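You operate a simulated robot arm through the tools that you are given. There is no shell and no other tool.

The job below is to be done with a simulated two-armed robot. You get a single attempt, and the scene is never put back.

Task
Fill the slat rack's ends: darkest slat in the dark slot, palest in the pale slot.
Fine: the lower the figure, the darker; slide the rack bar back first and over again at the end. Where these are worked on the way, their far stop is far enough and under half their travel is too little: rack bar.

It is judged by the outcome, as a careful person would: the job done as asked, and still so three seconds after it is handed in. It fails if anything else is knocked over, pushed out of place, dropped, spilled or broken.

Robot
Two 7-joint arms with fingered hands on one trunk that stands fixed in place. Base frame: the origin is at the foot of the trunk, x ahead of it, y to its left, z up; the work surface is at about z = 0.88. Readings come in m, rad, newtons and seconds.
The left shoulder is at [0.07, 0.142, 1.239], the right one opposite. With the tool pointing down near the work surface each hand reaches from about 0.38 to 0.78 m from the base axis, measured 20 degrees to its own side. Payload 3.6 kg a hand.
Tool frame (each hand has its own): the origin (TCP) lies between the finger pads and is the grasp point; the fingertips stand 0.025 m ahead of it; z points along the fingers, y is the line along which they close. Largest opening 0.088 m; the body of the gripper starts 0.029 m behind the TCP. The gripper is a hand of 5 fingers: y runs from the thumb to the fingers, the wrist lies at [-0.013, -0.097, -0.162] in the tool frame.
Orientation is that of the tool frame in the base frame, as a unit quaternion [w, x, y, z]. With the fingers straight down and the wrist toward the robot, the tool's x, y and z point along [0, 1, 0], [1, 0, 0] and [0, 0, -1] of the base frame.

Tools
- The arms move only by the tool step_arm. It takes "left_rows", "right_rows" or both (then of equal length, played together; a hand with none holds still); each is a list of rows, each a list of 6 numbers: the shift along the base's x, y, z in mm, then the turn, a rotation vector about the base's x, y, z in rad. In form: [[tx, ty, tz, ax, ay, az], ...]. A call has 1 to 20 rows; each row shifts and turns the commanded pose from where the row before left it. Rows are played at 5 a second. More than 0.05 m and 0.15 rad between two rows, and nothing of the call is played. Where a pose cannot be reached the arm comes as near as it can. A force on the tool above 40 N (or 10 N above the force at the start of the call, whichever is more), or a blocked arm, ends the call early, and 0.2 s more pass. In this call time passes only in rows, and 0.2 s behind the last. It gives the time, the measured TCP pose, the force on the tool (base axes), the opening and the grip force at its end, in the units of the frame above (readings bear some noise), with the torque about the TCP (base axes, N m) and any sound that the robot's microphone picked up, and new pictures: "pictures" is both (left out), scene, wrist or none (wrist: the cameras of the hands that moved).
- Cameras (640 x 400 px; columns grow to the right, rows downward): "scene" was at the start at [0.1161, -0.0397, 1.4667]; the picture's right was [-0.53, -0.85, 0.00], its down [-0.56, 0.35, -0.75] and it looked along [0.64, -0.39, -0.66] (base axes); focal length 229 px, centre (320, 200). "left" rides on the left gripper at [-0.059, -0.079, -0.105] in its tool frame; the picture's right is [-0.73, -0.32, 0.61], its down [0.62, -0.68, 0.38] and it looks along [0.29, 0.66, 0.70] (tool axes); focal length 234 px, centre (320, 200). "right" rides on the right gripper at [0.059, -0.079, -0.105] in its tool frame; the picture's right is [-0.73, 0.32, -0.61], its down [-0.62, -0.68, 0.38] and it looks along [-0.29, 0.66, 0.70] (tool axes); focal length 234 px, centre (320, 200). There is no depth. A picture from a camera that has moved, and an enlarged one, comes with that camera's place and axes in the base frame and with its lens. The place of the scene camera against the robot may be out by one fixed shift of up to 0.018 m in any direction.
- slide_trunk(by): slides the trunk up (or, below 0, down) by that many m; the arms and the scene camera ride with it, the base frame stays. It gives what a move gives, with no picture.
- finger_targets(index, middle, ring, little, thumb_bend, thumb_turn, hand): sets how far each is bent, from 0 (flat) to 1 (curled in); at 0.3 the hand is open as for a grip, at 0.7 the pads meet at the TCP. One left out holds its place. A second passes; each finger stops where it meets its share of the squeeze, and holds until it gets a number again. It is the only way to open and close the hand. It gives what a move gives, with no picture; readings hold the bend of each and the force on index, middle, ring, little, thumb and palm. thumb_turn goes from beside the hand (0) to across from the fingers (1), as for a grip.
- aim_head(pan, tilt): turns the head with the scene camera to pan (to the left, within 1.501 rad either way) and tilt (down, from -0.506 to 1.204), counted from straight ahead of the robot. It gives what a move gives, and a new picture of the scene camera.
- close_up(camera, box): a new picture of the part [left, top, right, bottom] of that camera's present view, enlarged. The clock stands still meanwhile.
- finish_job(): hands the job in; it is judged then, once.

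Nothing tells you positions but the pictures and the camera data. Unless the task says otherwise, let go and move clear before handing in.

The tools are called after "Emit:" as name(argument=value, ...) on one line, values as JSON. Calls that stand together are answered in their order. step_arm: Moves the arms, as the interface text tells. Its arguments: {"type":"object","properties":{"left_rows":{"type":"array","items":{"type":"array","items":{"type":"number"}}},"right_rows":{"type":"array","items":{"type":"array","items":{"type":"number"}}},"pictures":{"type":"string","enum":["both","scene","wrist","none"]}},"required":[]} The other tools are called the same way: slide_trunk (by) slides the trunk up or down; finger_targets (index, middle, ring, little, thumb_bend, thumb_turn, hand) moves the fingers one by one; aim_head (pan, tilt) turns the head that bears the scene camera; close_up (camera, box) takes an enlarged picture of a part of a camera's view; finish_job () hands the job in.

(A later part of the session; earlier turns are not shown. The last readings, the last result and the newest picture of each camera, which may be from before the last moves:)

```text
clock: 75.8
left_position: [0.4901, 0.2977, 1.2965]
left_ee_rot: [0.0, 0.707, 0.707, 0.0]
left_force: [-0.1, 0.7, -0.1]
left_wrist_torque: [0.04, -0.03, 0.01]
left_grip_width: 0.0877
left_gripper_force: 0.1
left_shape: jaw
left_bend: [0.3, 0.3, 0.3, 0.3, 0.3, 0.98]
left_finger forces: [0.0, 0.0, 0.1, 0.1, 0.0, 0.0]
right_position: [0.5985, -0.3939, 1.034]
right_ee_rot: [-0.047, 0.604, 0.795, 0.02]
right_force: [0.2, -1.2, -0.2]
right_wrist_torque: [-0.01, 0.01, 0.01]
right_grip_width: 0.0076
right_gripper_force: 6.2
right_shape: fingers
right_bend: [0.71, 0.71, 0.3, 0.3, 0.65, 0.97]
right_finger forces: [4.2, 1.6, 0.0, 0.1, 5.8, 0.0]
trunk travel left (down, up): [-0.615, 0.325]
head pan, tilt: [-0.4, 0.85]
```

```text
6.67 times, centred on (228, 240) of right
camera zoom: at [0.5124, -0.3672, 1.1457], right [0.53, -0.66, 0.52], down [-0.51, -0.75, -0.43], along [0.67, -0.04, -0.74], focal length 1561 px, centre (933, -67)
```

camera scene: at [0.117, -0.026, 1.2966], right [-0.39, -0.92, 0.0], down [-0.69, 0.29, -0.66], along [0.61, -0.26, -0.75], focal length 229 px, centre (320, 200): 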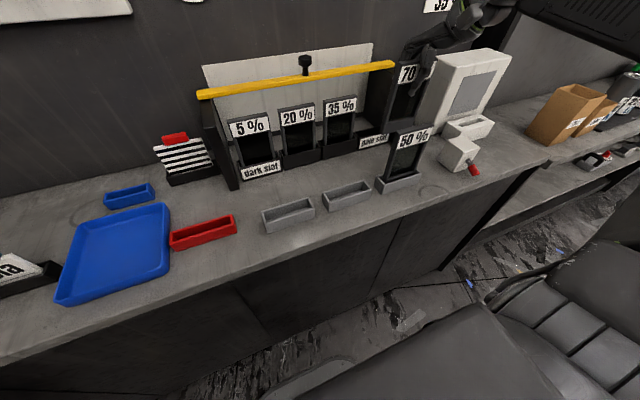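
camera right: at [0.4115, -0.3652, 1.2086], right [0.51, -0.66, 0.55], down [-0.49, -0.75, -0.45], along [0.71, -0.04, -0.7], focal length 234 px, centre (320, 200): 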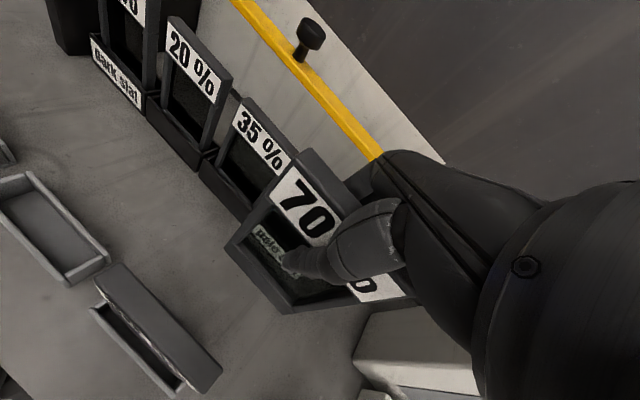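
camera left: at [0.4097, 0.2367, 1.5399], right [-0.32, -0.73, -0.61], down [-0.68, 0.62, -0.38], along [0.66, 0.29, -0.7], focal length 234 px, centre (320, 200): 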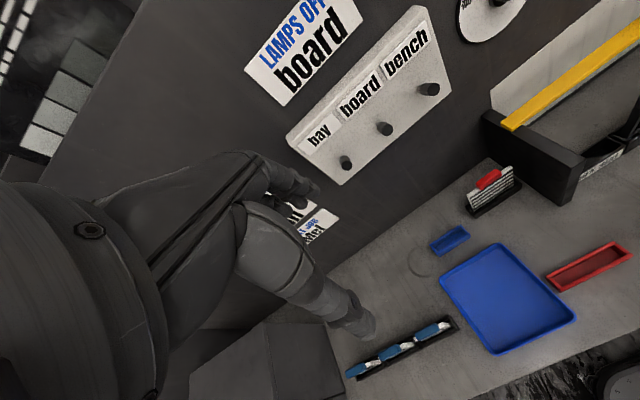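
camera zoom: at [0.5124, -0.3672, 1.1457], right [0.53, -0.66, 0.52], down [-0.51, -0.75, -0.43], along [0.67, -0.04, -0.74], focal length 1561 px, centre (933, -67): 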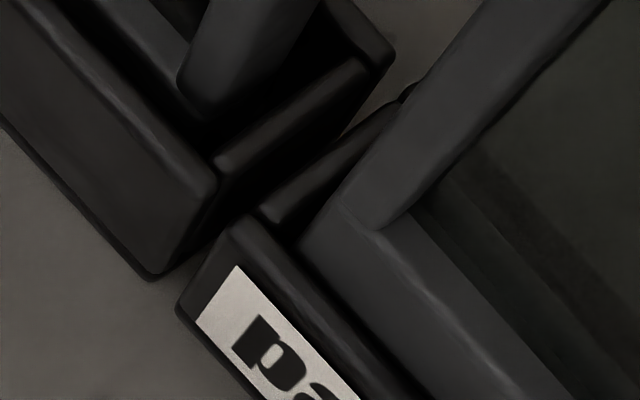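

No contact, and the foot of the slat is in the slot. Continuing down in small steps.

Emit:
step_arm(right_rows=[[0, 0, -5, 0, 0, 0], [0, 0, -5, 0, 0, 0], [0, 0, -5, 0, 0, 0]], pictures="none")

Emit:
close_up(camera="scene", box=[340, 90, 422, 155])

```text
clock: 76.6
left_position: [0.4895, 0.298, 1.2964]
left_ee_rot: [0.0, 0.707, 0.707, 0.0]
left_force: [1.2, 0.1, -0.4]
left_wrist_torque: [-0.04, 0.0, -0.01]
left_grip_width: 0.0877
left_gripper_force: 0.2
left_shape: jaw
left_bend: [0.3, 0.3, 0.3, 0.3, 0.3, 0.98]
left_finger forces: [0.0, 0.1, 0.0, 0.0, 0.1, 0.0]
right_position: [0.5985, -0.394, 1.0187]
right_ee_rot: [-0.048, 0.604, 0.795, 0.02]
right_force: [0.5, -0.3, 0.2]
right_wrist_torque: [-0.02, -0.01, 0.0]
right_grip_width: 0.0081
right_gripper_force: 5.1
right_shape: fingers
right_bend: [0.71, 0.71, 0.3, 0.3, 0.65, 0.97]
right_finger forces: [4.2, 1.6, 0.1, 0.0, 5.8, 0.1]
trunk travel left (down, up): [-0.615, 0.325]
head pan, tilt: [-0.4, 0.85]
```

```text
6.15 times, centred on (381, 122) of scene
camera zoom: at [0.1169, -0.026, 1.2966], right [-0.39, -0.92, 0.0], down [-0.69, 0.29, -0.66], along [0.61, -0.26, -0.75], focal length 1408 px, centre (-55, 677)
```

zoom: 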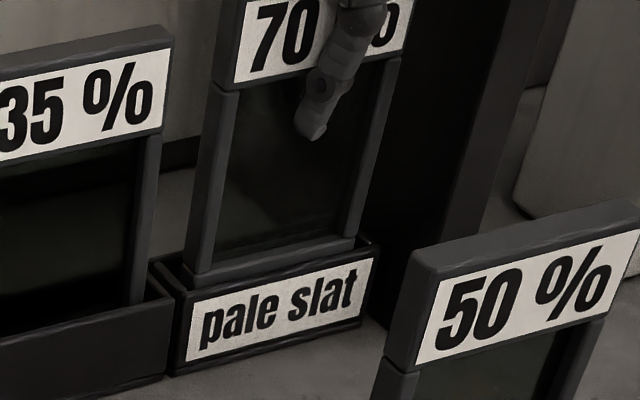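

It's going in freely. I'll lower the last stretch until it touches the slot's floor.

Emit:
step_arm(right_rows=[[0, 0, -4, 0, 0, 0], [0, 0, -4, 0, 0, 0], [0, 0, -4, 0, 0, 0]], pictures="none")

Emit:
step_arm(right_rows=[[0, 0, -3, 0, 0, 0], [0, 0, -3, 0, 0, 0]], pictures="none")

Emit:
close_up(camera="scene", box=[340, 90, 422, 155])

```text
clock: 77.4
left_position: [0.491, 0.297, 1.2963]
left_ee_rot: [0.0, 0.707, 0.707, 0.0]
left_force: [-0.6, 0.0, -0.5]
left_wrist_torque: [-0.02, -0.02, 0.03]
left_grip_width: 0.0876
left_gripper_force: 0.0
left_shape: jaw
left_bend: [0.3, 0.3, 0.3, 0.3, 0.3, 0.98]
left_finger forces: [0.0, 0.1, 0.0, 0.0, 0.0, 0.0]
right_position: [0.5987, -0.3934, 1.0063]
right_ee_rot: [-0.048, 0.605, 0.795, 0.019]
right_force: [-0.1, -0.8, -1.1]
right_wrist_torque: [-0.01, -0.01, 0.01]
right_grip_width: 0.0077
right_gripper_force: 5.8
right_shape: fingers
right_bend: [0.71, 0.71, 0.3, 0.3, 0.65, 0.97]
right_finger forces: [4.3, 1.7, 0.0, 0.0, 5.8, 0.0]
trunk travel left (down, up): [-0.615, 0.325]
head pan, tilt: [-0.4, 0.85]
```

```text
clock: 78.0
left_position: [0.4883, 0.2976, 1.2965]
left_ee_rot: [0.0, 0.708, 0.706, -0.001]
left_force: [0.4, -0.1, 0.1]
left_wrist_torque: [0.0, 0.02, 0.04]
left_grip_width: 0.0876
left_gripper_force: 0.0
left_shape: jaw
left_bend: [0.3, 0.3, 0.3, 0.3, 0.3, 0.98]
left_finger forces: [0.0, 0.0, 0.0, 0.0, 0.1, 0.1]
right_position: [0.5975, -0.3924, 1.0013]
right_ee_rot: [-0.047, 0.605, 0.794, 0.021]
right_force: [0.4, -0.3, 4.7]
right_wrist_torque: [-0.05, 0.06, -0.01]
right_grip_width: 0.0078
right_gripper_force: 6.6
right_shape: fingers
right_bend: [0.71, 0.72, 0.3, 0.3, 0.65, 0.97]
right_finger forces: [5.1, 2.2, 0.1, 0.0, 6.5, 0.0]
trunk travel left (down, up): [-0.615, 0.325]
head pan, tilt: [-0.4, 0.85]
```

```text
6.15 times, centred on (381, 122) of scene
camera zoom: at [0.1156, -0.0255, 1.2969], right [-0.39, -0.92, 0.0], down [-0.69, 0.29, -0.66], along [0.61, -0.26, -0.75], focal length 1408 px, centre (-55, 677)
```

zoom: 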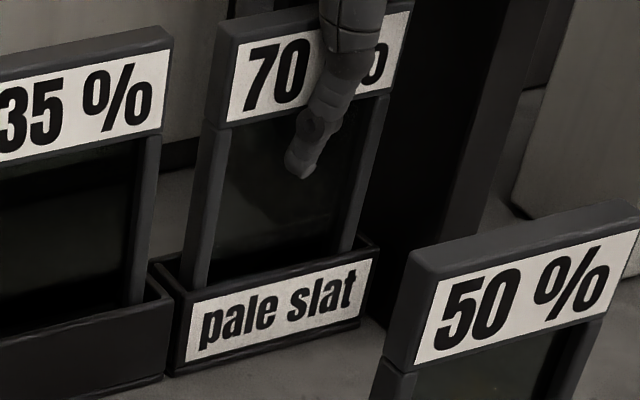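

The 70 % slat is standing on the pale slot's floor (4.7 N). I'll open the hand and check.

Emit:
finger_targets(hand="right", index=0.6, middle=0.6, thumb_bend=0.56)

Emit:
finger_targets(hand="right", index=0.35, middle=0.35, thumb_bend=0.3)

Emit:
close_up(camera="scene", box=[320, 70, 422, 155])

Emit:
close_up(camera="right", box=[160, 130, 400, 280])

```text
clock: 79.0
left_position: [0.4893, 0.2977, 1.2978]
left_ee_rot: [0.0, 0.707, 0.707, 0.0]
left_force: [-0.4, 0.5, -0.2]
left_wrist_torque: [0.02, -0.01, 0.04]
left_grip_width: 0.0875
left_gripper_force: 0.1
left_shape: jaw
left_bend: [0.3, 0.3, 0.3, 0.3, 0.3, 0.98]
left_finger forces: [0.0, 0.1, 0.0, 0.0, 0.0, 0.1]
right_position: [0.5989, -0.3941, 0.9995]
right_ee_rot: [-0.048, 0.605, 0.795, 0.02]
right_force: [-0.4, -0.7, -1.2]
right_wrist_torque: [-0.02, -0.01, -0.02]
right_grip_width: 0.024
right_gripper_force: 0.0
right_shape: fingers
right_bend: [0.6, 0.6, 0.3, 0.3, 0.56, 0.97]
right_finger forces: [0.0, 0.1, 0.1, 0.0, 0.0, 0.1]
trunk travel left (down, up): [-0.615, 0.325]
head pan, tilt: [-0.4, 0.85]
```

```text
clock: 80.0
left_position: [0.4911, 0.2974, 1.2976]
left_ee_rot: [0.0, 0.708, 0.706, 0.0]
left_force: [0.3, -0.5, 0.1]
left_wrist_torque: [0.0, 0.02, -0.03]
left_grip_width: 0.0877
left_gripper_force: 0.1
left_shape: jaw
left_bend: [0.3, 0.3, 0.3, 0.3, 0.3, 0.98]
left_finger forces: [0.0, 0.0, 0.0, 0.0, 0.0, 0.0]
right_position: [0.5998, -0.3928, 1.0017]
right_ee_rot: [-0.049, 0.605, 0.795, 0.02]
right_force: [0.2, 1.1, -0.4]
right_wrist_torque: [0.03, 0.01, -0.03]
right_grip_width: 0.0788
right_gripper_force: 0.0
right_shape: fingers
right_bend: [0.35, 0.35, 0.3, 0.3, 0.3, 0.97]
right_finger forces: [0.1, 0.1, 0.0, 0.0, 0.0, 0.0]
trunk travel left (down, up): [-0.615, 0.325]
head pan, tilt: [-0.4, 0.85]
```

```text
4.71 times, centred on (371, 112) of scene
camera zoom: at [0.1167, -0.0259, 1.2966], right [-0.39, -0.92, 0.0], down [-0.69, 0.29, -0.66], along [0.61, -0.26, -0.75], focal length 1076 px, centre (80, 612)
```

zoom: 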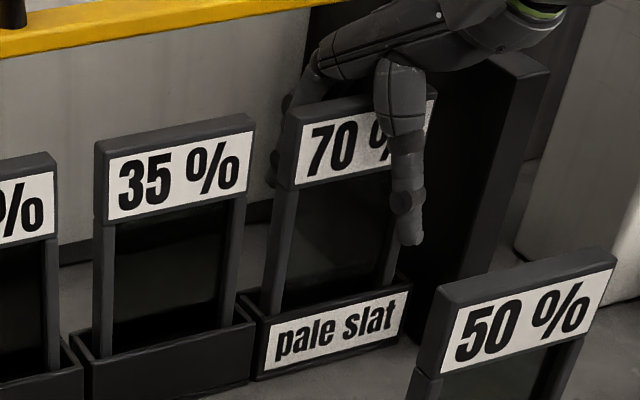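

```text
2.67 times, centred on (280, 205) of right
camera zoom: at [0.5126, -0.3669, 1.1133], right [0.53, -0.66, 0.52], down [-0.51, -0.75, -0.43], along [0.67, -0.04, -0.74], focal length 624 px, centre (427, 187)
```

zoom: 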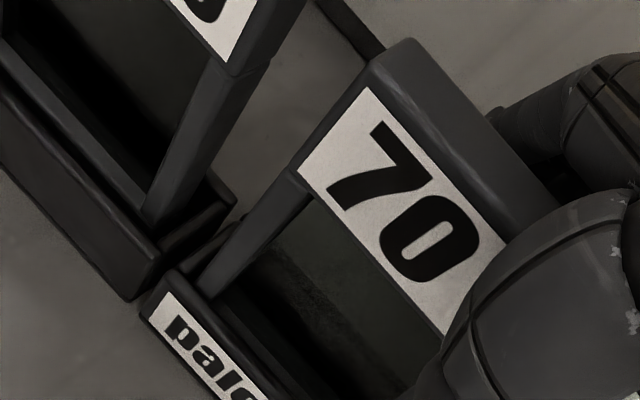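

The 70 % slat stands upright in the pale slot. I'll lift the hand straight up and clear.

Emit:
step_arm(right_rows=[[0, 0, 12, 0, 0, 0], [0, 0, 20, 0, 0, 0], [0, 0, 30, 0, 0, 0], [-20, 0, 35, 0, 0, 0], [-20, 0, 35, 0, 0, 0]], pictures="both")

Emit:
close_up(camera="scene", box=[200, 50, 440, 200])

Emit:
close_up(camera="right", box=[60, 30, 380, 230])

```text
clock: 81.2
left_position: [0.4887, 0.2986, 1.297]
left_ee_rot: [0.001, 0.708, 0.707, 0.001]
left_force: [0.4, -0.7, 0.1]
left_wrist_torque: [-0.02, -0.01, 0.03]
left_grip_width: 0.0878
left_gripper_force: 0.0
left_shape: jaw
left_bend: [0.3, 0.3, 0.3, 0.3, 0.3, 0.98]
left_finger forces: [0.1, 0.1, 0.0, 0.0, 0.0, 0.0]
right_position: [0.5581, -0.3905, 1.1346]
right_ee_rot: [-0.048, 0.605, 0.795, 0.02]
right_force: [0.2, 0.3, 0.8]
right_wrist_torque: [0.01, -0.01, 0.04]
right_grip_width: 0.0794
right_gripper_force: 0.1
right_shape: fingers
right_bend: [0.35, 0.35, 0.3, 0.3, 0.3, 0.97]
right_finger forces: [0.0, 0.0, 0.1, 0.0, 0.1, 0.1]
trunk travel left (down, up): [-0.615, 0.325]
head pan, tilt: [-0.4, 0.85]
camera scene: at [0.1156, -0.0254, 1.2967], right [-0.39, -0.92, 0.0], down [-0.69, 0.29, -0.66], along [0.61, -0.26, -0.75], focal length 229 px, centre (320, 200)
camera right: at [0.4724, -0.3635, 1.2478], right [0.53, -0.66, 0.52], down [-0.51, -0.75, -0.43], along [0.67, -0.04, -0.74], focal length 234 px, centre (320, 200)
```

scene: 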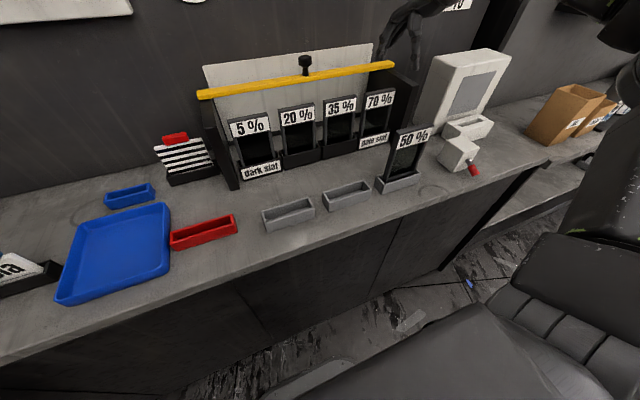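
right: 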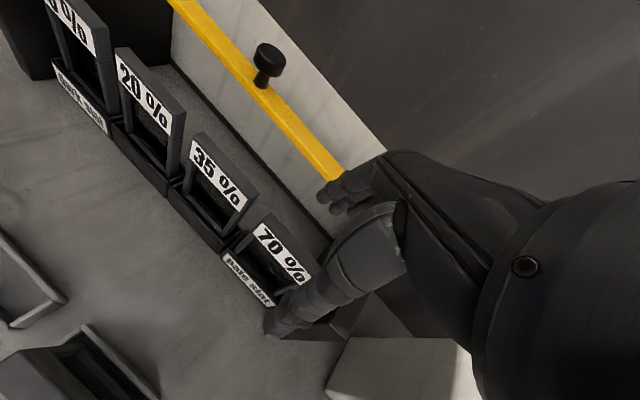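

```text
2.67 times, centred on (320, 125) of scene
camera zoom: at [0.1156, -0.0254, 1.2967], right [-0.39, -0.92, 0.0], down [-0.69, 0.29, -0.66], along [0.61, -0.26, -0.75], focal length 610 px, centre (320, 400)
```

zoom: 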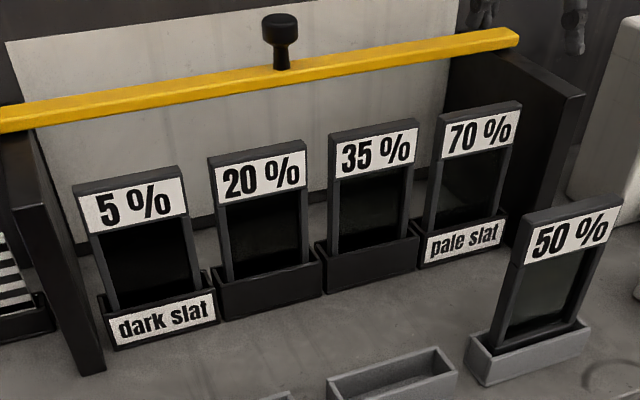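

```text
2.00 times, centred on (220, 130) of right
camera zoom: at [0.4724, -0.3635, 1.2478], right [0.53, -0.66, 0.52], down [-0.51, -0.75, -0.43], along [0.67, -0.04, -0.74], focal length 468 px, centre (520, 340)
```

zoom: 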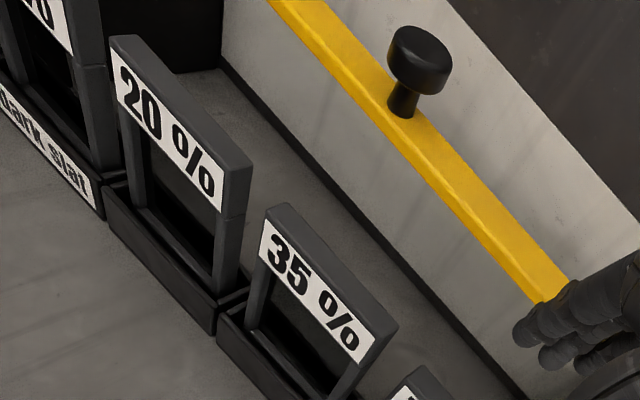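

All four slats now stand in order: 5, 20, 35 and 70 %, with 50 % left in its own tray. Next I'll put the trunk back at its starting height, which lifts the hands, set the hand straight but tipped 0.2 forward, and go above the knob to slide the bar back over.

Emit:
slide_trunk(by=0.16)

Emit:
step_arm(right_rows=[[0, 30, 0, -0.03, -0.08, -0.09], [5, 40, 0, -0.03, -0.08, -0.09], [10, 40, 0, -0.03, -0.08, -0.09], [20, 40, -10, 0, 0, 0], [20, 10, -10, 0, 0, 0]], pictures="both")

```text
clock: 83.0
left_position: [0.4909, 0.2977, 1.4562]
left_ee_rot: [-0.001, 0.707, 0.707, 0.0]
left_force: [-0.2, 0.3, 0.4]
left_wrist_torque: [-0.02, 0.01, 0.01]
left_grip_width: 0.0876
left_gripper_force: 0.2
left_shape: jaw
left_bend: [0.3, 0.3, 0.3, 0.3, 0.3, 0.98]
left_finger forces: [0.0, 0.0, 0.1, 0.1, 0.0, 0.1]
right_position: [0.5599, -0.3903, 1.2932]
right_ee_rot: [-0.048, 0.605, 0.795, 0.02]
right_force: [0.3, 0.3, -0.8]
right_wrist_torque: [-0.01, 0.0, -0.04]
right_grip_width: 0.0795
right_gripper_force: 0.0
right_shape: fingers
right_bend: [0.35, 0.35, 0.3, 0.3, 0.3, 0.97]
right_finger forces: [0.0, 0.0, 0.0, 0.0, 0.0, 0.1]
trunk travel left (down, up): [-0.775, 0.165]
head pan, tilt: [-0.4, 0.85]
```

```text
clock: 84.2
left_position: [0.4918, 0.2975, 1.4552]
left_ee_rot: [0.0, 0.707, 0.707, -0.001]
left_force: [0.9, 0.0, 0.2]
left_wrist_torque: [0.01, 0.01, 0.01]
left_grip_width: 0.0879
left_gripper_force: 0.1
left_shape: jaw
left_bend: [0.3, 0.3, 0.3, 0.3, 0.3, 0.98]
left_finger forces: [0.1, 0.0, 0.0, 0.0, 0.0, 0.0]
right_position: [0.6169, -0.2306, 1.2719]
right_ee_rot: [0.076, 0.7, 0.707, 0.062]
right_force: [0.8, 0.2, 0.3]
right_wrist_torque: [-0.03, 0.04, 0.0]
right_grip_width: 0.079
right_gripper_force: 0.0
right_shape: fingers
right_bend: [0.35, 0.35, 0.3, 0.3, 0.3, 0.97]
right_finger forces: [0.0, 0.0, 0.0, 0.0, 0.1, 0.0]
trunk travel left (down, up): [-0.775, 0.165]
head pan, tilt: [-0.4, 0.85]
camera scene: at [0.1182, -0.026, 1.4565], right [-0.39, -0.92, 0.0], down [-0.69, 0.29, -0.66], along [0.61, -0.26, -0.75], focal length 229 px, centre (320, 200)
camera right: at [0.5184, -0.1694, 1.3582], right [0.2, -0.71, 0.67], down [-0.59, -0.64, -0.5], along [0.78, -0.3, -0.55], focal length 234 px, centre (320, 200)
```

scene: 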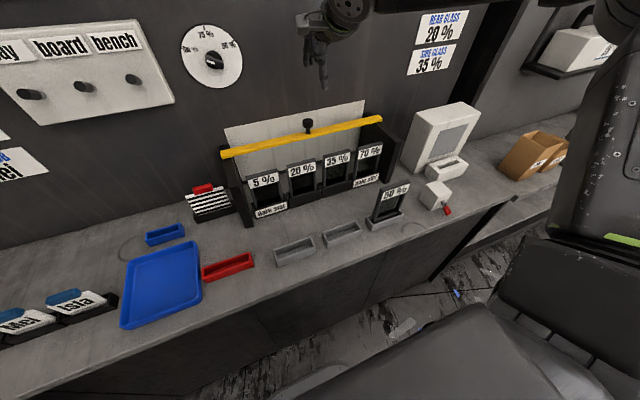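
right: 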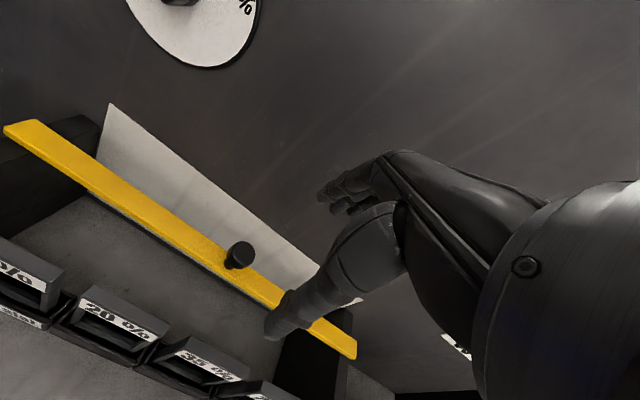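

The hand is tipped forward above the bar, and the knob measures about (0.683, −0.226, 1.10). I'll narrow the fingers as before and come down above the knob.

Emit:
finger_targets(hand="right", index=0.42, middle=0.42, ring=0.42, little=0.42, thumb_bend=0.33)

Emit:
step_arm(right_rows=[[30, 1, -25, 0, 0, 0], [25, 1, -25, 0, 0, 0], [12, 1, -25, 0, 0, 0], [0, 0, -25, 0, 0, 0]], pictures="both")

Emit:
close_up(camera="right", box=[180, 150, 420, 300])

Emit:
close_up(camera="scene", box=[240, 60, 400, 160])

```text
clock: 85.2
left_position: [0.49, 0.2973, 1.458]
left_ee_rot: [0.0, 0.707, 0.707, 0.0]
left_force: [-0.4, -0.2, -0.5]
left_wrist_torque: [-0.02, 0.0, 0.01]
left_grip_width: 0.088
left_gripper_force: 0.0
left_shape: jaw
left_bend: [0.3, 0.3, 0.3, 0.3, 0.3, 0.98]
left_finger forces: [0.0, 0.0, 0.0, 0.0, 0.0, 0.0]
right_position: [0.616, -0.2296, 1.2724]
right_ee_rot: [0.079, 0.701, 0.706, 0.063]
right_force: [0.8, 0.4, 0.7]
right_wrist_torque: [0.0, -0.01, 0.0]
right_grip_width: 0.0696
right_gripper_force: 0.0
right_shape: fingers
right_bend: [0.42, 0.42, 0.42, 0.42, 0.33, 0.97]
right_finger forces: [0.0, 0.1, 0.1, 0.0, 0.0, 0.0]
trunk travel left (down, up): [-0.775, 0.165]
head pan, tilt: [-0.4, 0.85]
```

```text
clock: 86.2
left_position: [0.4899, 0.2976, 1.4556]
left_ee_rot: [0.0, 0.707, 0.708, 0.001]
left_force: [-0.2, 0.2, -0.3]
left_wrist_torque: [-0.04, -0.02, 0.02]
left_grip_width: 0.0875
left_gripper_force: 0.1
left_shape: jaw
left_bend: [0.3, 0.3, 0.3, 0.3, 0.3, 0.98]
left_finger forces: [0.1, 0.0, 0.1, 0.0, 0.0, 0.0]
right_position: [0.6811, -0.2282, 1.1722]
right_ee_rot: [0.078, 0.701, 0.706, 0.063]
right_force: [0.1, 0.3, -0.7]
right_wrist_torque: [0.02, -0.02, 0.0]
right_grip_width: 0.0692
right_gripper_force: 0.0
right_shape: fingers
right_bend: [0.42, 0.42, 0.42, 0.42, 0.33, 0.97]
right_finger forces: [0.0, 0.0, 0.1, 0.0, 0.0, 0.0]
trunk travel left (down, up): [-0.775, 0.165]
head pan, tilt: [-0.4, 0.85]
camera scene: at [0.117, -0.0259, 1.4566], right [-0.39, -0.92, 0.0], down [-0.69, 0.29, -0.66], along [0.61, -0.26, -0.75], focal length 229 px, centre (320, 200)
camera right: at [0.5829, -0.1678, 1.2593], right [0.2, -0.71, 0.67], down [-0.59, -0.64, -0.5], along [0.78, -0.3, -0.55], focal length 234 px, centre (320, 200)
```

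scene: 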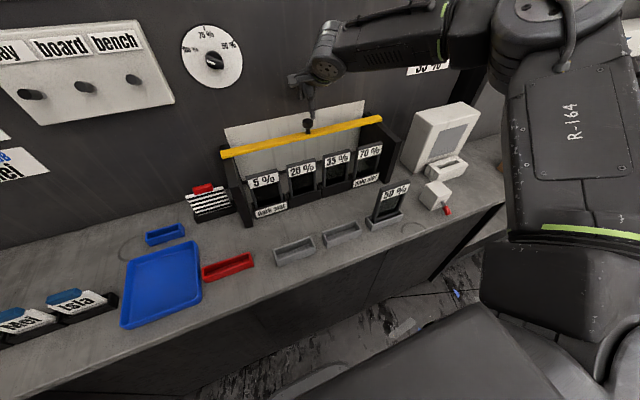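
right: 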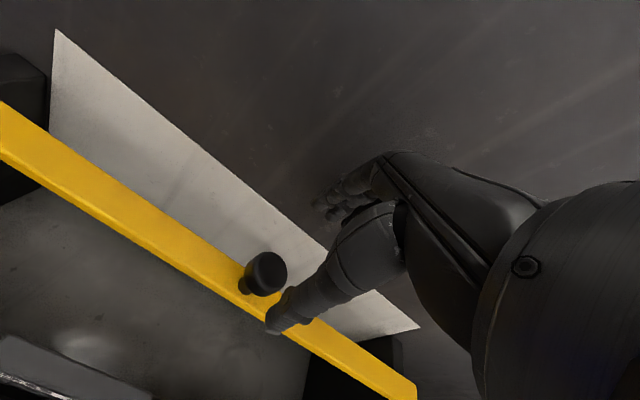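

```text
2.67 times, centred on (300, 225) of right
camera zoom: at [0.5829, -0.1678, 1.2593], right [0.2, -0.71, 0.67], down [-0.59, -0.64, -0.5], along [0.78, -0.3, -0.55], focal length 624 px, centre (373, 133)
```

zoom: 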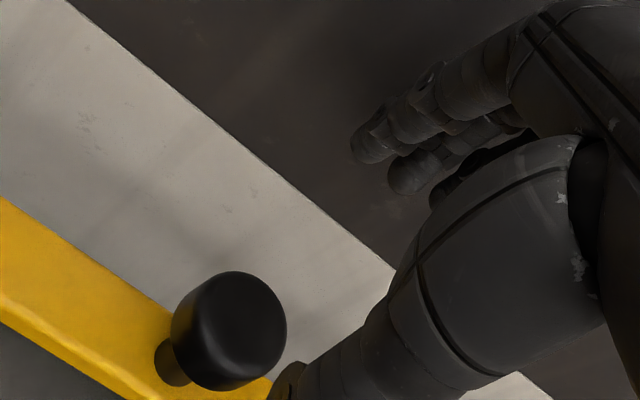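

```text
4.00 times, centred on (320, 110) of scene
camera zoom: at [0.117, -0.0259, 1.4566], right [-0.39, -0.92, 0.0], down [-0.69, 0.29, -0.66], along [0.61, -0.26, -0.75], focal length 915 px, centre (320, 560)
```

zoom: 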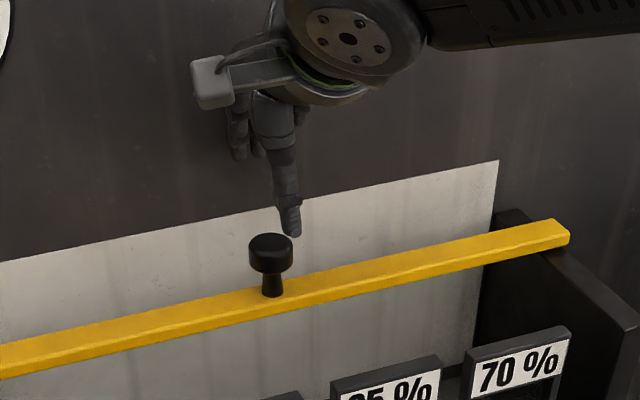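

The knob is at (0.682, −0.228), right under the hand. I'll lower so the fingers come behind it and the thumb in front.

Emit:
step_arm(right_rows=[[2, 0, -25, 0, 0, 0], [0, 0, -20, 0, 0, 0], [0, 0, -18, 0, 0, 0]], pictures="none")

Emit:
close_up(camera="right", box=[180, 130, 420, 280])

Emit:
close_up(camera="scene", box=[240, 60, 400, 160])

```text
clock: 87.0
left_position: [0.4906, 0.2973, 1.4564]
left_ee_rot: [-0.001, 0.708, 0.706, 0.0]
left_force: [0.1, 0.0, -0.2]
left_wrist_torque: [-0.02, -0.02, 0.0]
left_grip_width: 0.0879
left_gripper_force: 0.1
left_shape: jaw
left_bend: [0.3, 0.3, 0.3, 0.3, 0.3, 0.98]
left_finger forces: [0.0, 0.1, 0.1, 0.1, 0.0, 0.0]
right_position: [0.6845, -0.2279, 1.1092]
right_ee_rot: [0.078, 0.701, 0.706, 0.063]
right_force: [0.1, 0.0, -0.9]
right_wrist_torque: [0.01, 0.02, 0.04]
right_grip_width: 0.0693
right_gripper_force: 0.0
right_shape: fingers
right_bend: [0.42, 0.42, 0.42, 0.42, 0.33, 0.97]
right_finger forces: [0.0, 0.0, 0.1, 0.0, 0.1, 0.0]
trunk travel left (down, up): [-0.775, 0.165]
head pan, tilt: [-0.4, 0.85]
```

```text
2.67 times, centred on (300, 205) of right
camera zoom: at [0.5847, -0.1673, 1.1958], right [0.2, -0.71, 0.67], down [-0.59, -0.64, -0.5], along [0.78, -0.3, -0.55], focal length 624 px, centre (373, 187)
```

zoom: 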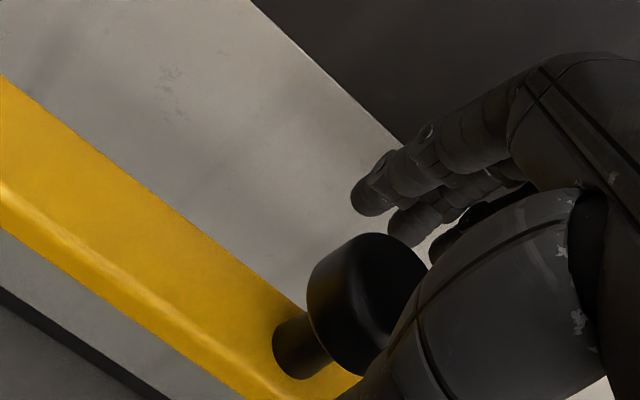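

```text
4.00 times, centred on (320, 110) of scene
camera zoom: at [0.117, -0.0259, 1.4566], right [-0.39, -0.92, 0.0], down [-0.69, 0.29, -0.66], along [0.61, -0.26, -0.75], focal length 915 px, centre (320, 560)
```

zoom: 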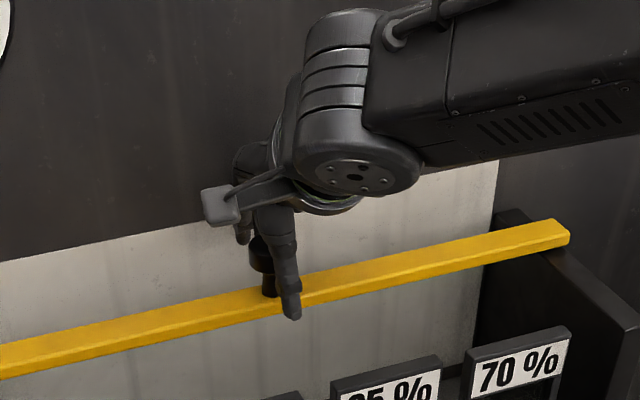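

The knob is between thumb and fingers. I'll close to cage it and pull the bar forward in small steps, watching the force in case a slat stands in its way.

Emit:
finger_targets(hand="right", index=0.55, middle=0.55, ring=0.55, little=0.55, thumb_bend=0.52)

Emit:
step_arm(right_rows=[[-8, 0, 0, 0, 0, 0], [-10, 0, 0, 0, 0, 0], [-10, 0, 0, 0, 0, 0], [-10, 0, 0, 0, 0, 0]], pictures="both")

Emit:
close_up(camera="scene", box=[210, 90, 410, 215])

```text
clock: 88.0
left_position: [0.4903, 0.2982, 1.4573]
left_ee_rot: [0.0, 0.707, 0.707, 0.0]
left_force: [-0.6, -0.7, 0.2]
left_wrist_torque: [0.06, -0.01, 0.01]
left_grip_width: 0.0881
left_gripper_force: 0.0
left_shape: jaw
left_bend: [0.3, 0.3, 0.3, 0.3, 0.3, 0.98]
left_finger forces: [0.0, 0.1, 0.1, 0.0, 0.0, 0.0]
right_position: [0.6833, -0.2271, 1.1105]
right_ee_rot: [0.077, 0.7, 0.707, 0.063]
right_force: [0.2, 0.4, 0.6]
right_wrist_torque: [0.04, 0.0, -0.02]
right_grip_width: 0.0344
right_gripper_force: 0.0
right_shape: fingers
right_bend: [0.55, 0.55, 0.55, 0.55, 0.52, 0.97]
right_finger forces: [0.1, 0.0, 0.0, 0.0, 0.0, 0.0]
trunk travel left (down, up): [-0.775, 0.165]
head pan, tilt: [-0.4, 0.85]
```

```text
clock: 89.0
left_position: [0.4893, 0.2974, 1.4562]
left_ee_rot: [0.0, 0.708, 0.706, 0.0]
left_force: [0.0, -0.9, 0.0]
left_wrist_torque: [-0.01, 0.02, 0.01]
left_grip_width: 0.0876
left_gripper_force: 0.0
left_shape: jaw
left_bend: [0.3, 0.3, 0.3, 0.3, 0.3, 0.98]
left_finger forces: [0.0, 0.0, 0.0, 0.0, 0.0, 0.1]
right_position: [0.6449, -0.2282, 1.1098]
right_ee_rot: [0.078, 0.701, 0.706, 0.063]
right_force: [1.4, 1.4, 1.8]
right_wrist_torque: [0.02, -0.04, -0.01]
right_grip_width: 0.0351
right_gripper_force: 0.3
right_shape: fingers
right_bend: [0.54, 0.54, 0.55, 0.55, 0.52, 0.97]
right_finger forces: [1.1, 0.3, 0.0, 0.0, 0.0, 0.0]
trunk travel left (down, up): [-0.775, 0.165]
head pan, tilt: [-0.4, 0.85]
camera scene: at [0.1167, -0.0258, 1.4566], right [-0.39, -0.92, 0.0], down [-0.69, 0.29, -0.66], along [0.61, -0.26, -0.75], focal length 229 px, centre (320, 200)
camera right: at [0.5462, -0.1672, 1.1965], right [0.2, -0.71, 0.67], down [-0.59, -0.64, -0.5], along [0.78, -0.3, -0.55], focal length 234 px, centre (320, 200)
```

scene: 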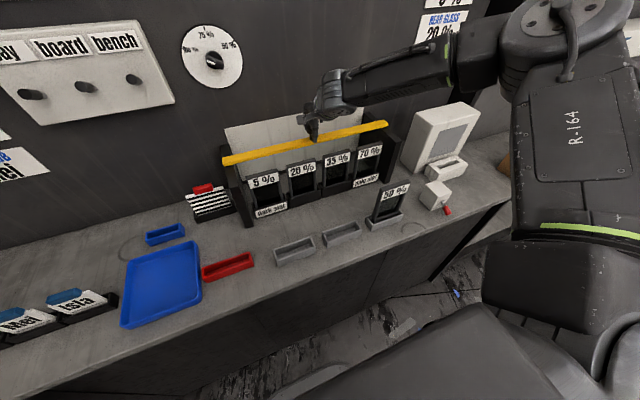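
right: 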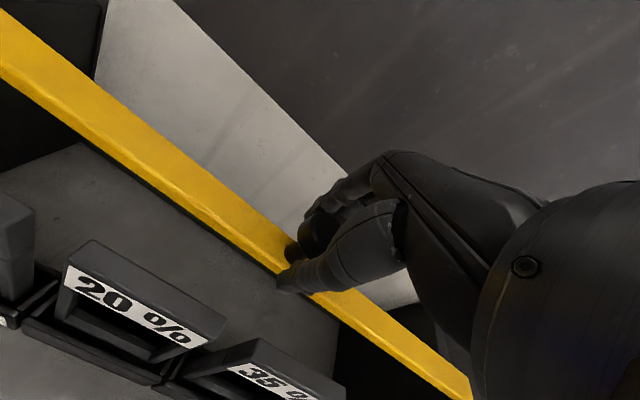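

```text
3.20 times, centred on (310, 152) of scene
camera zoom: at [0.1167, -0.0258, 1.4566], right [-0.39, -0.92, 0.0], down [-0.69, 0.29, -0.66], along [0.61, -0.26, -0.75], focal length 732 px, centre (352, 352)
```

zoom: 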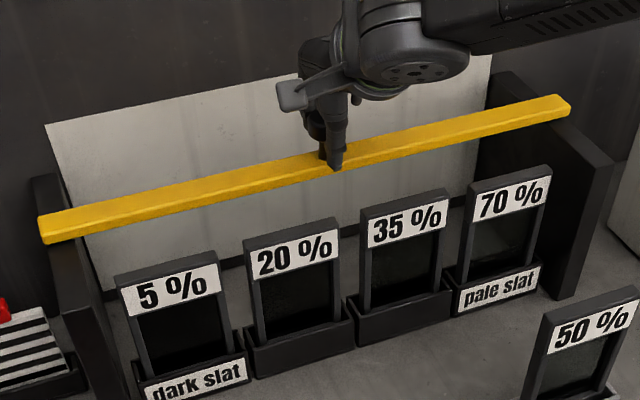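

The bar is coming forward easily (about 1 N). I'll continue in small steps.

Emit:
step_arm(right_rows=[[-8, 0, 0, 0, 0, 0], [-8, 0, 0, 0, 0, 0], [-8, 0, 0, 0, 0, 0]], pictures="none")

Emit:
close_up(camera="scene", box=[210, 90, 410, 215])

Emit:
close_up(camera="right", box=[0, 100, 320, 300])

```text
clock: 89.8
left_position: [0.489, 0.2974, 1.4578]
left_ee_rot: [0.001, 0.708, 0.706, 0.001]
left_force: [-1.0, 0.4, 0.3]
left_wrist_torque: [0.01, 0.02, 0.04]
left_grip_width: 0.0879
left_gripper_force: 0.1
left_shape: jaw
left_bend: [0.3, 0.3, 0.3, 0.3, 0.3, 0.98]
left_finger forces: [0.1, 0.1, 0.0, 0.0, 0.1, 0.1]
right_position: [0.6219, -0.2288, 1.1097]
right_ee_rot: [0.078, 0.701, 0.706, 0.062]
right_force: [0.5, 0.3, -0.3]
right_wrist_torque: [-0.02, -0.03, 0.0]
right_grip_width: 0.0352
right_gripper_force: 0.3
right_shape: fingers
right_bend: [0.54, 0.55, 0.55, 0.55, 0.52, 0.97]
right_finger forces: [1.1, 0.2, 0.0, 0.1, 0.0, 0.0]
trunk travel left (down, up): [-0.775, 0.165]
head pan, tilt: [-0.4, 0.85]
```

```text
3.20 times, centred on (310, 152) of scene
camera zoom: at [0.1169, -0.0259, 1.4566], right [-0.39, -0.92, 0.0], down [-0.69, 0.29, -0.66], along [0.61, -0.26, -0.75], focal length 732 px, centre (352, 352)
```

zoom: 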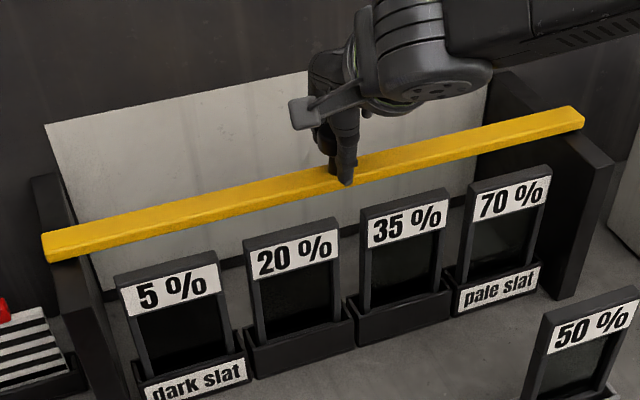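

```text
2.00 times, centred on (160, 200) of right
camera zoom: at [0.5226, -0.1672, 1.1969], right [0.2, -0.71, 0.67], down [-0.59, -0.64, -0.5], along [0.78, -0.3, -0.55], focal length 468 px, centre (640, 200)
```

zoom: 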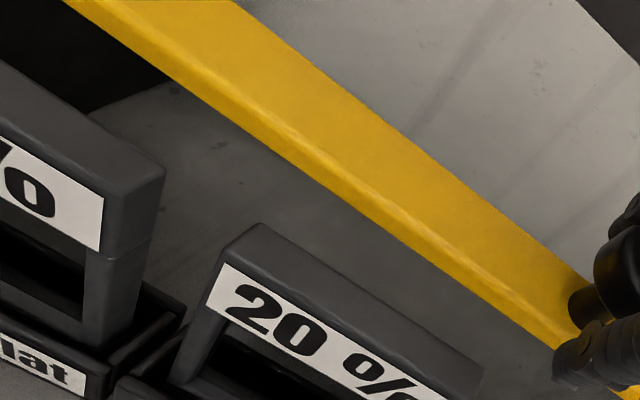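

Still free. The bar's front edge is nearing the slats' tops, so I'll take smaller steps and check the force each time.

Emit:
step_arm(right_rows=[[-5, 0, 0, 0, 0, 0], [-5, 0, 0, 0, 0, 0]], pictures="none")

Emit:
close_up(camera="scene", box=[210, 110, 410, 215])

Emit:
close_up(camera="right", box=[0, 100, 320, 300])

```text
clock: 90.4
left_position: [0.4898, 0.2982, 1.4567]
left_ee_rot: [0.0, 0.707, 0.707, 0.001]
left_force: [0.0, -0.2, 0.2]
left_wrist_torque: [0.02, 0.01, 0.0]
left_grip_width: 0.0875
left_gripper_force: 0.1
left_shape: jaw
left_bend: [0.3, 0.3, 0.3, 0.3, 0.3, 0.98]
left_finger forces: [0.0, 0.0, 0.0, 0.0, 0.0, 0.0]
right_position: [0.6119, -0.2286, 1.1111]
right_ee_rot: [0.077, 0.7, 0.707, 0.062]
right_force: [1.6, 1.8, -0.8]
right_wrist_torque: [0.0, 0.02, 0.05]
right_grip_width: 0.0355
right_gripper_force: 0.0
right_shape: fingers
right_bend: [0.54, 0.55, 0.55, 0.55, 0.52, 0.97]
right_finger forces: [1.3, 0.1, 0.1, 0.0, 0.0, 0.1]
trunk travel left (down, up): [-0.775, 0.165]
head pan, tilt: [-0.4, 0.85]
```

```text
3.20 times, centred on (310, 162) of scene
camera zoom: at [0.1169, -0.0257, 1.4566], right [-0.39, -0.92, 0.0], down [-0.69, 0.29, -0.66], along [0.61, -0.26, -0.75], focal length 732 px, centre (352, 320)
```

zoom: 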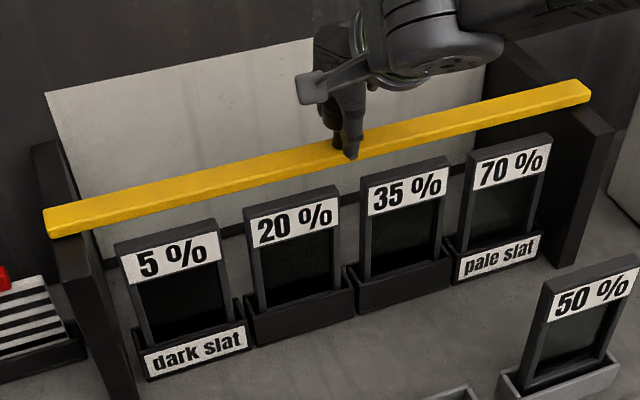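

```text
2.00 times, centred on (160, 200) of right
camera zoom: at [0.5125, -0.1676, 1.1976], right [0.2, -0.71, 0.67], down [-0.59, -0.64, -0.5], along [0.78, -0.3, -0.55], focal length 468 px, centre (640, 200)
```

zoom: 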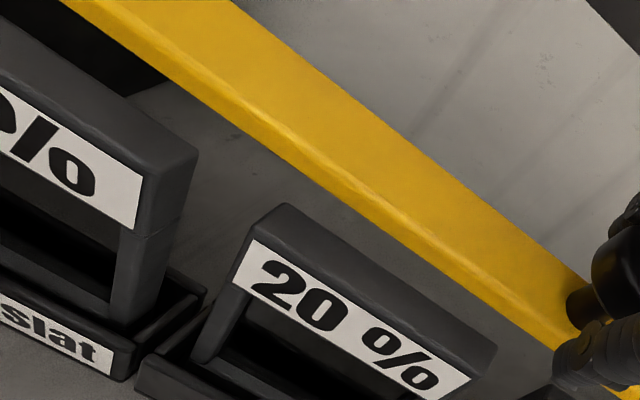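

The force stays near 1–2 N. I'll continue toward the front stop.

Emit:
step_arm(right_rows=[[-5, 0, 0, 0, 0, 0], [-4, 0, 0, 0, 0, 0]], pictures="none")

Emit:
close_up(camera="scene", box=[210, 110, 410, 215])

Emit:
close_up(camera="right", box=[0, 100, 320, 300])

```text
clock: 91.0
left_position: [0.4898, 0.2979, 1.4568]
left_ee_rot: [0.0, 0.708, 0.706, 0.0]
left_force: [-0.2, -0.2, 0.6]
left_wrist_torque: [0.0, 0.01, 0.01]
left_grip_width: 0.0879
left_gripper_force: 0.0
left_shape: jaw
left_bend: [0.3, 0.3, 0.3, 0.3, 0.3, 0.98]
left_finger forces: [0.0, 0.0, 0.1, 0.1, 0.0, 0.0]
right_position: [0.6028, -0.2287, 1.112]
right_ee_rot: [0.077, 0.701, 0.707, 0.063]
right_force: [1.5, 0.5, 0.2]
right_wrist_torque: [-0.01, 0.0, 0.01]
right_grip_width: 0.0351
right_gripper_force: 0.3
right_shape: fingers
right_bend: [0.54, 0.55, 0.55, 0.55, 0.52, 0.97]
right_finger forces: [0.7, 0.2, 0.1, 0.0, 0.0, 0.0]
trunk travel left (down, up): [-0.775, 0.165]
head pan, tilt: [-0.4, 0.85]
```

```text
3.20 times, centred on (310, 162) of scene
camera zoom: at [0.1167, -0.026, 1.4566], right [-0.39, -0.92, 0.0], down [-0.69, 0.29, -0.66], along [0.61, -0.26, -0.75], focal length 732 px, centre (352, 320)
```

zoom: 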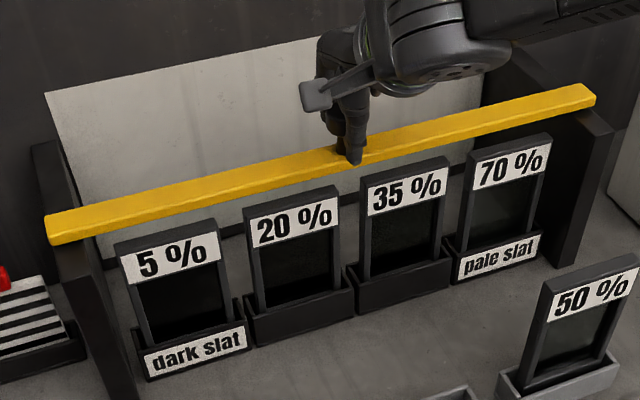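

```text
2.00 times, centred on (160, 200) of right
camera zoom: at [0.5039, -0.1673, 1.1977], right [0.2, -0.71, 0.67], down [-0.59, -0.64, -0.5], along [0.78, -0.3, -0.55], focal length 468 px, centre (640, 200)
```

zoom: 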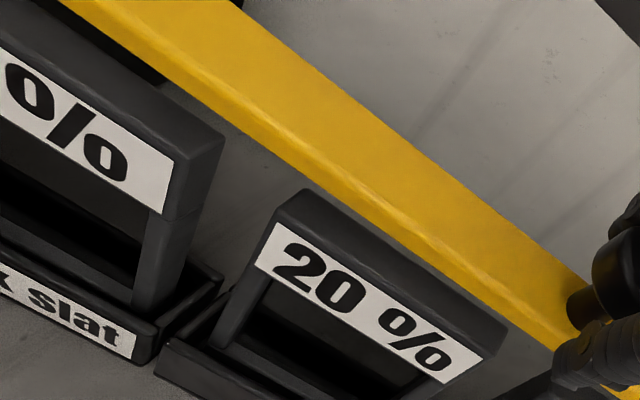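

The bar keeps moving freely over the slats' tops. A little more to find the front stop.

Emit:
step_arm(right_rows=[[-4, 0, 0, 0, 0, 0], [-4, 0, 0, 0, 0, 0]], pictures="none")

Emit:
close_up(camera="scene", box=[210, 110, 410, 215])

Emit:
close_up(camera="right", box=[0, 100, 320, 300])

```text
clock: 91.6
left_position: [0.4893, 0.297, 1.4582]
left_ee_rot: [0.001, 0.707, 0.707, 0.0]
left_force: [0.0, -0.1, -0.2]
left_wrist_torque: [-0.01, -0.01, 0.0]
left_grip_width: 0.0877
left_gripper_force: 0.1
left_shape: jaw
left_bend: [0.3, 0.3, 0.3, 0.3, 0.3, 0.98]
left_finger forces: [0.1, 0.1, 0.0, 0.0, 0.0, 0.1]
right_position: [0.5944, -0.2274, 1.1109]
right_ee_rot: [0.078, 0.701, 0.706, 0.063]
right_force: [0.8, 0.0, 1.0]
right_wrist_torque: [0.0, 0.0, 0.05]
right_grip_width: 0.0345
right_gripper_force: 0.1
right_shape: fingers
right_bend: [0.55, 0.55, 0.55, 0.55, 0.52, 0.97]
right_finger forces: [0.1, 0.1, 0.0, 0.0, 0.0, 0.1]
trunk travel left (down, up): [-0.775, 0.165]
head pan, tilt: [-0.4, 0.85]
```

```text
3.20 times, centred on (310, 162) of scene
camera zoom: at [0.1162, -0.026, 1.4567], right [-0.39, -0.92, 0.0], down [-0.69, 0.29, -0.66], along [0.61, -0.26, -0.75], focal length 732 px, centre (352, 320)
```

zoom: 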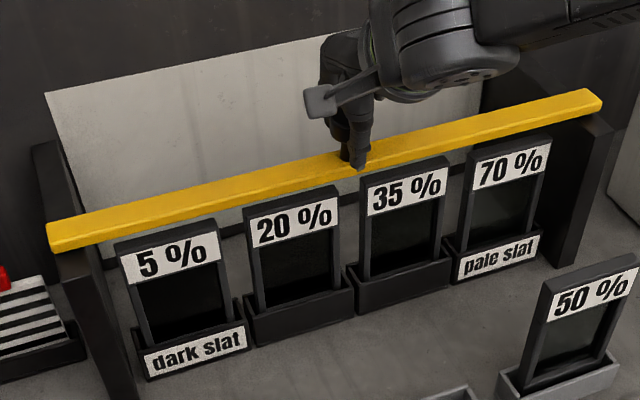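

```text
2.00 times, centred on (160, 200) of right
camera zoom: at [0.4956, -0.1671, 1.1981], right [0.2, -0.71, 0.67], down [-0.59, -0.64, -0.5], along [0.78, -0.3, -0.55], focal length 468 px, centre (640, 200)
```

zoom: 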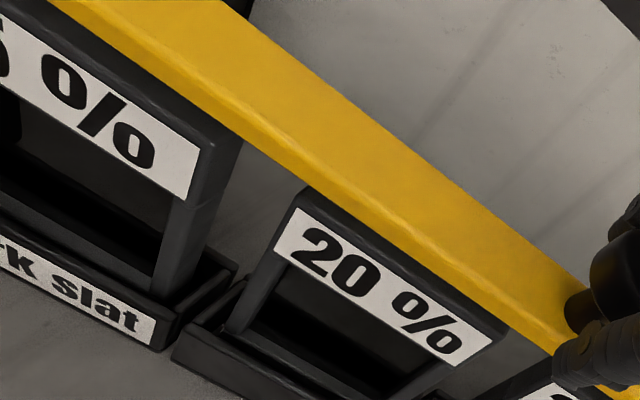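

The bar now covers the 20 % slat's top about as at the start, with no stop felt yet. I'll pull a few more millimetres.

Emit:
step_arm(right_rows=[[-4, 0, 0, 0, 0, 0], [-4, 0, 0, 0, 0, 0]], pictures="none")

Emit:
close_up(camera="scene", box=[210, 110, 410, 215])

Emit:
close_up(camera="right", box=[180, 130, 420, 280])

```text
clock: 92.2
left_position: [0.4922, 0.2976, 1.4565]
left_ee_rot: [-0.001, 0.706, 0.708, -0.001]
left_force: [-0.3, -0.7, -0.1]
left_wrist_torque: [0.02, 0.02, -0.02]
left_grip_width: 0.0875
left_gripper_force: 0.1
left_shape: jaw
left_bend: [0.3, 0.3, 0.3, 0.3, 0.3, 0.98]
left_finger forces: [0.1, 0.1, 0.1, 0.0, 0.0, 0.0]
right_position: [0.5893, -0.2277, 1.1107]
right_ee_rot: [0.077, 0.701, 0.706, 0.062]
right_force: [5.5, -0.9, 2.4]
right_wrist_torque: [-0.02, -0.11, -0.02]
right_grip_width: 0.0389
right_gripper_force: 2.6
right_shape: fingers
right_bend: [0.51, 0.53, 0.55, 0.55, 0.52, 0.97]
right_finger forces: [3.5, 2.2, 0.0, 0.1, 0.1, 0.0]
trunk travel left (down, up): [-0.775, 0.165]
head pan, tilt: [-0.4, 0.85]
```

```text
3.20 times, centred on (310, 162) of scene
camera zoom: at [0.1185, -0.0257, 1.4565], right [-0.39, -0.92, 0.0], down [-0.69, 0.29, -0.66], along [0.61, -0.26, -0.75], focal length 732 px, centre (352, 320)
```

zoom: 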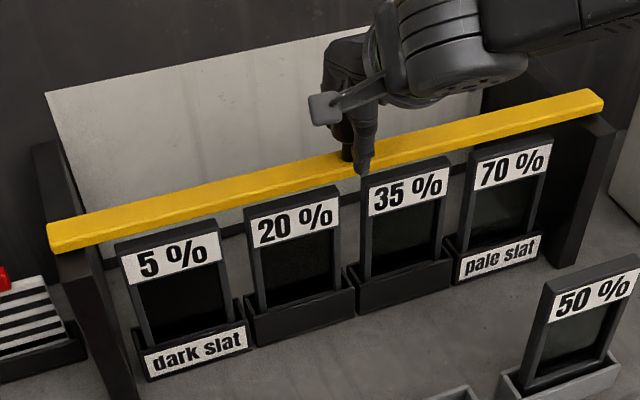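

```text
2.67 times, centred on (300, 205) of right
camera zoom: at [0.4898, -0.1669, 1.1973], right [0.2, -0.71, 0.67], down [-0.59, -0.64, -0.5], along [0.78, -0.3, -0.55], focal length 624 px, centre (373, 187)
```

zoom: 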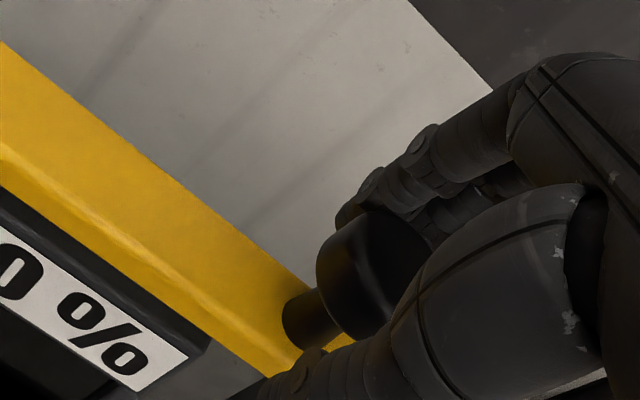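

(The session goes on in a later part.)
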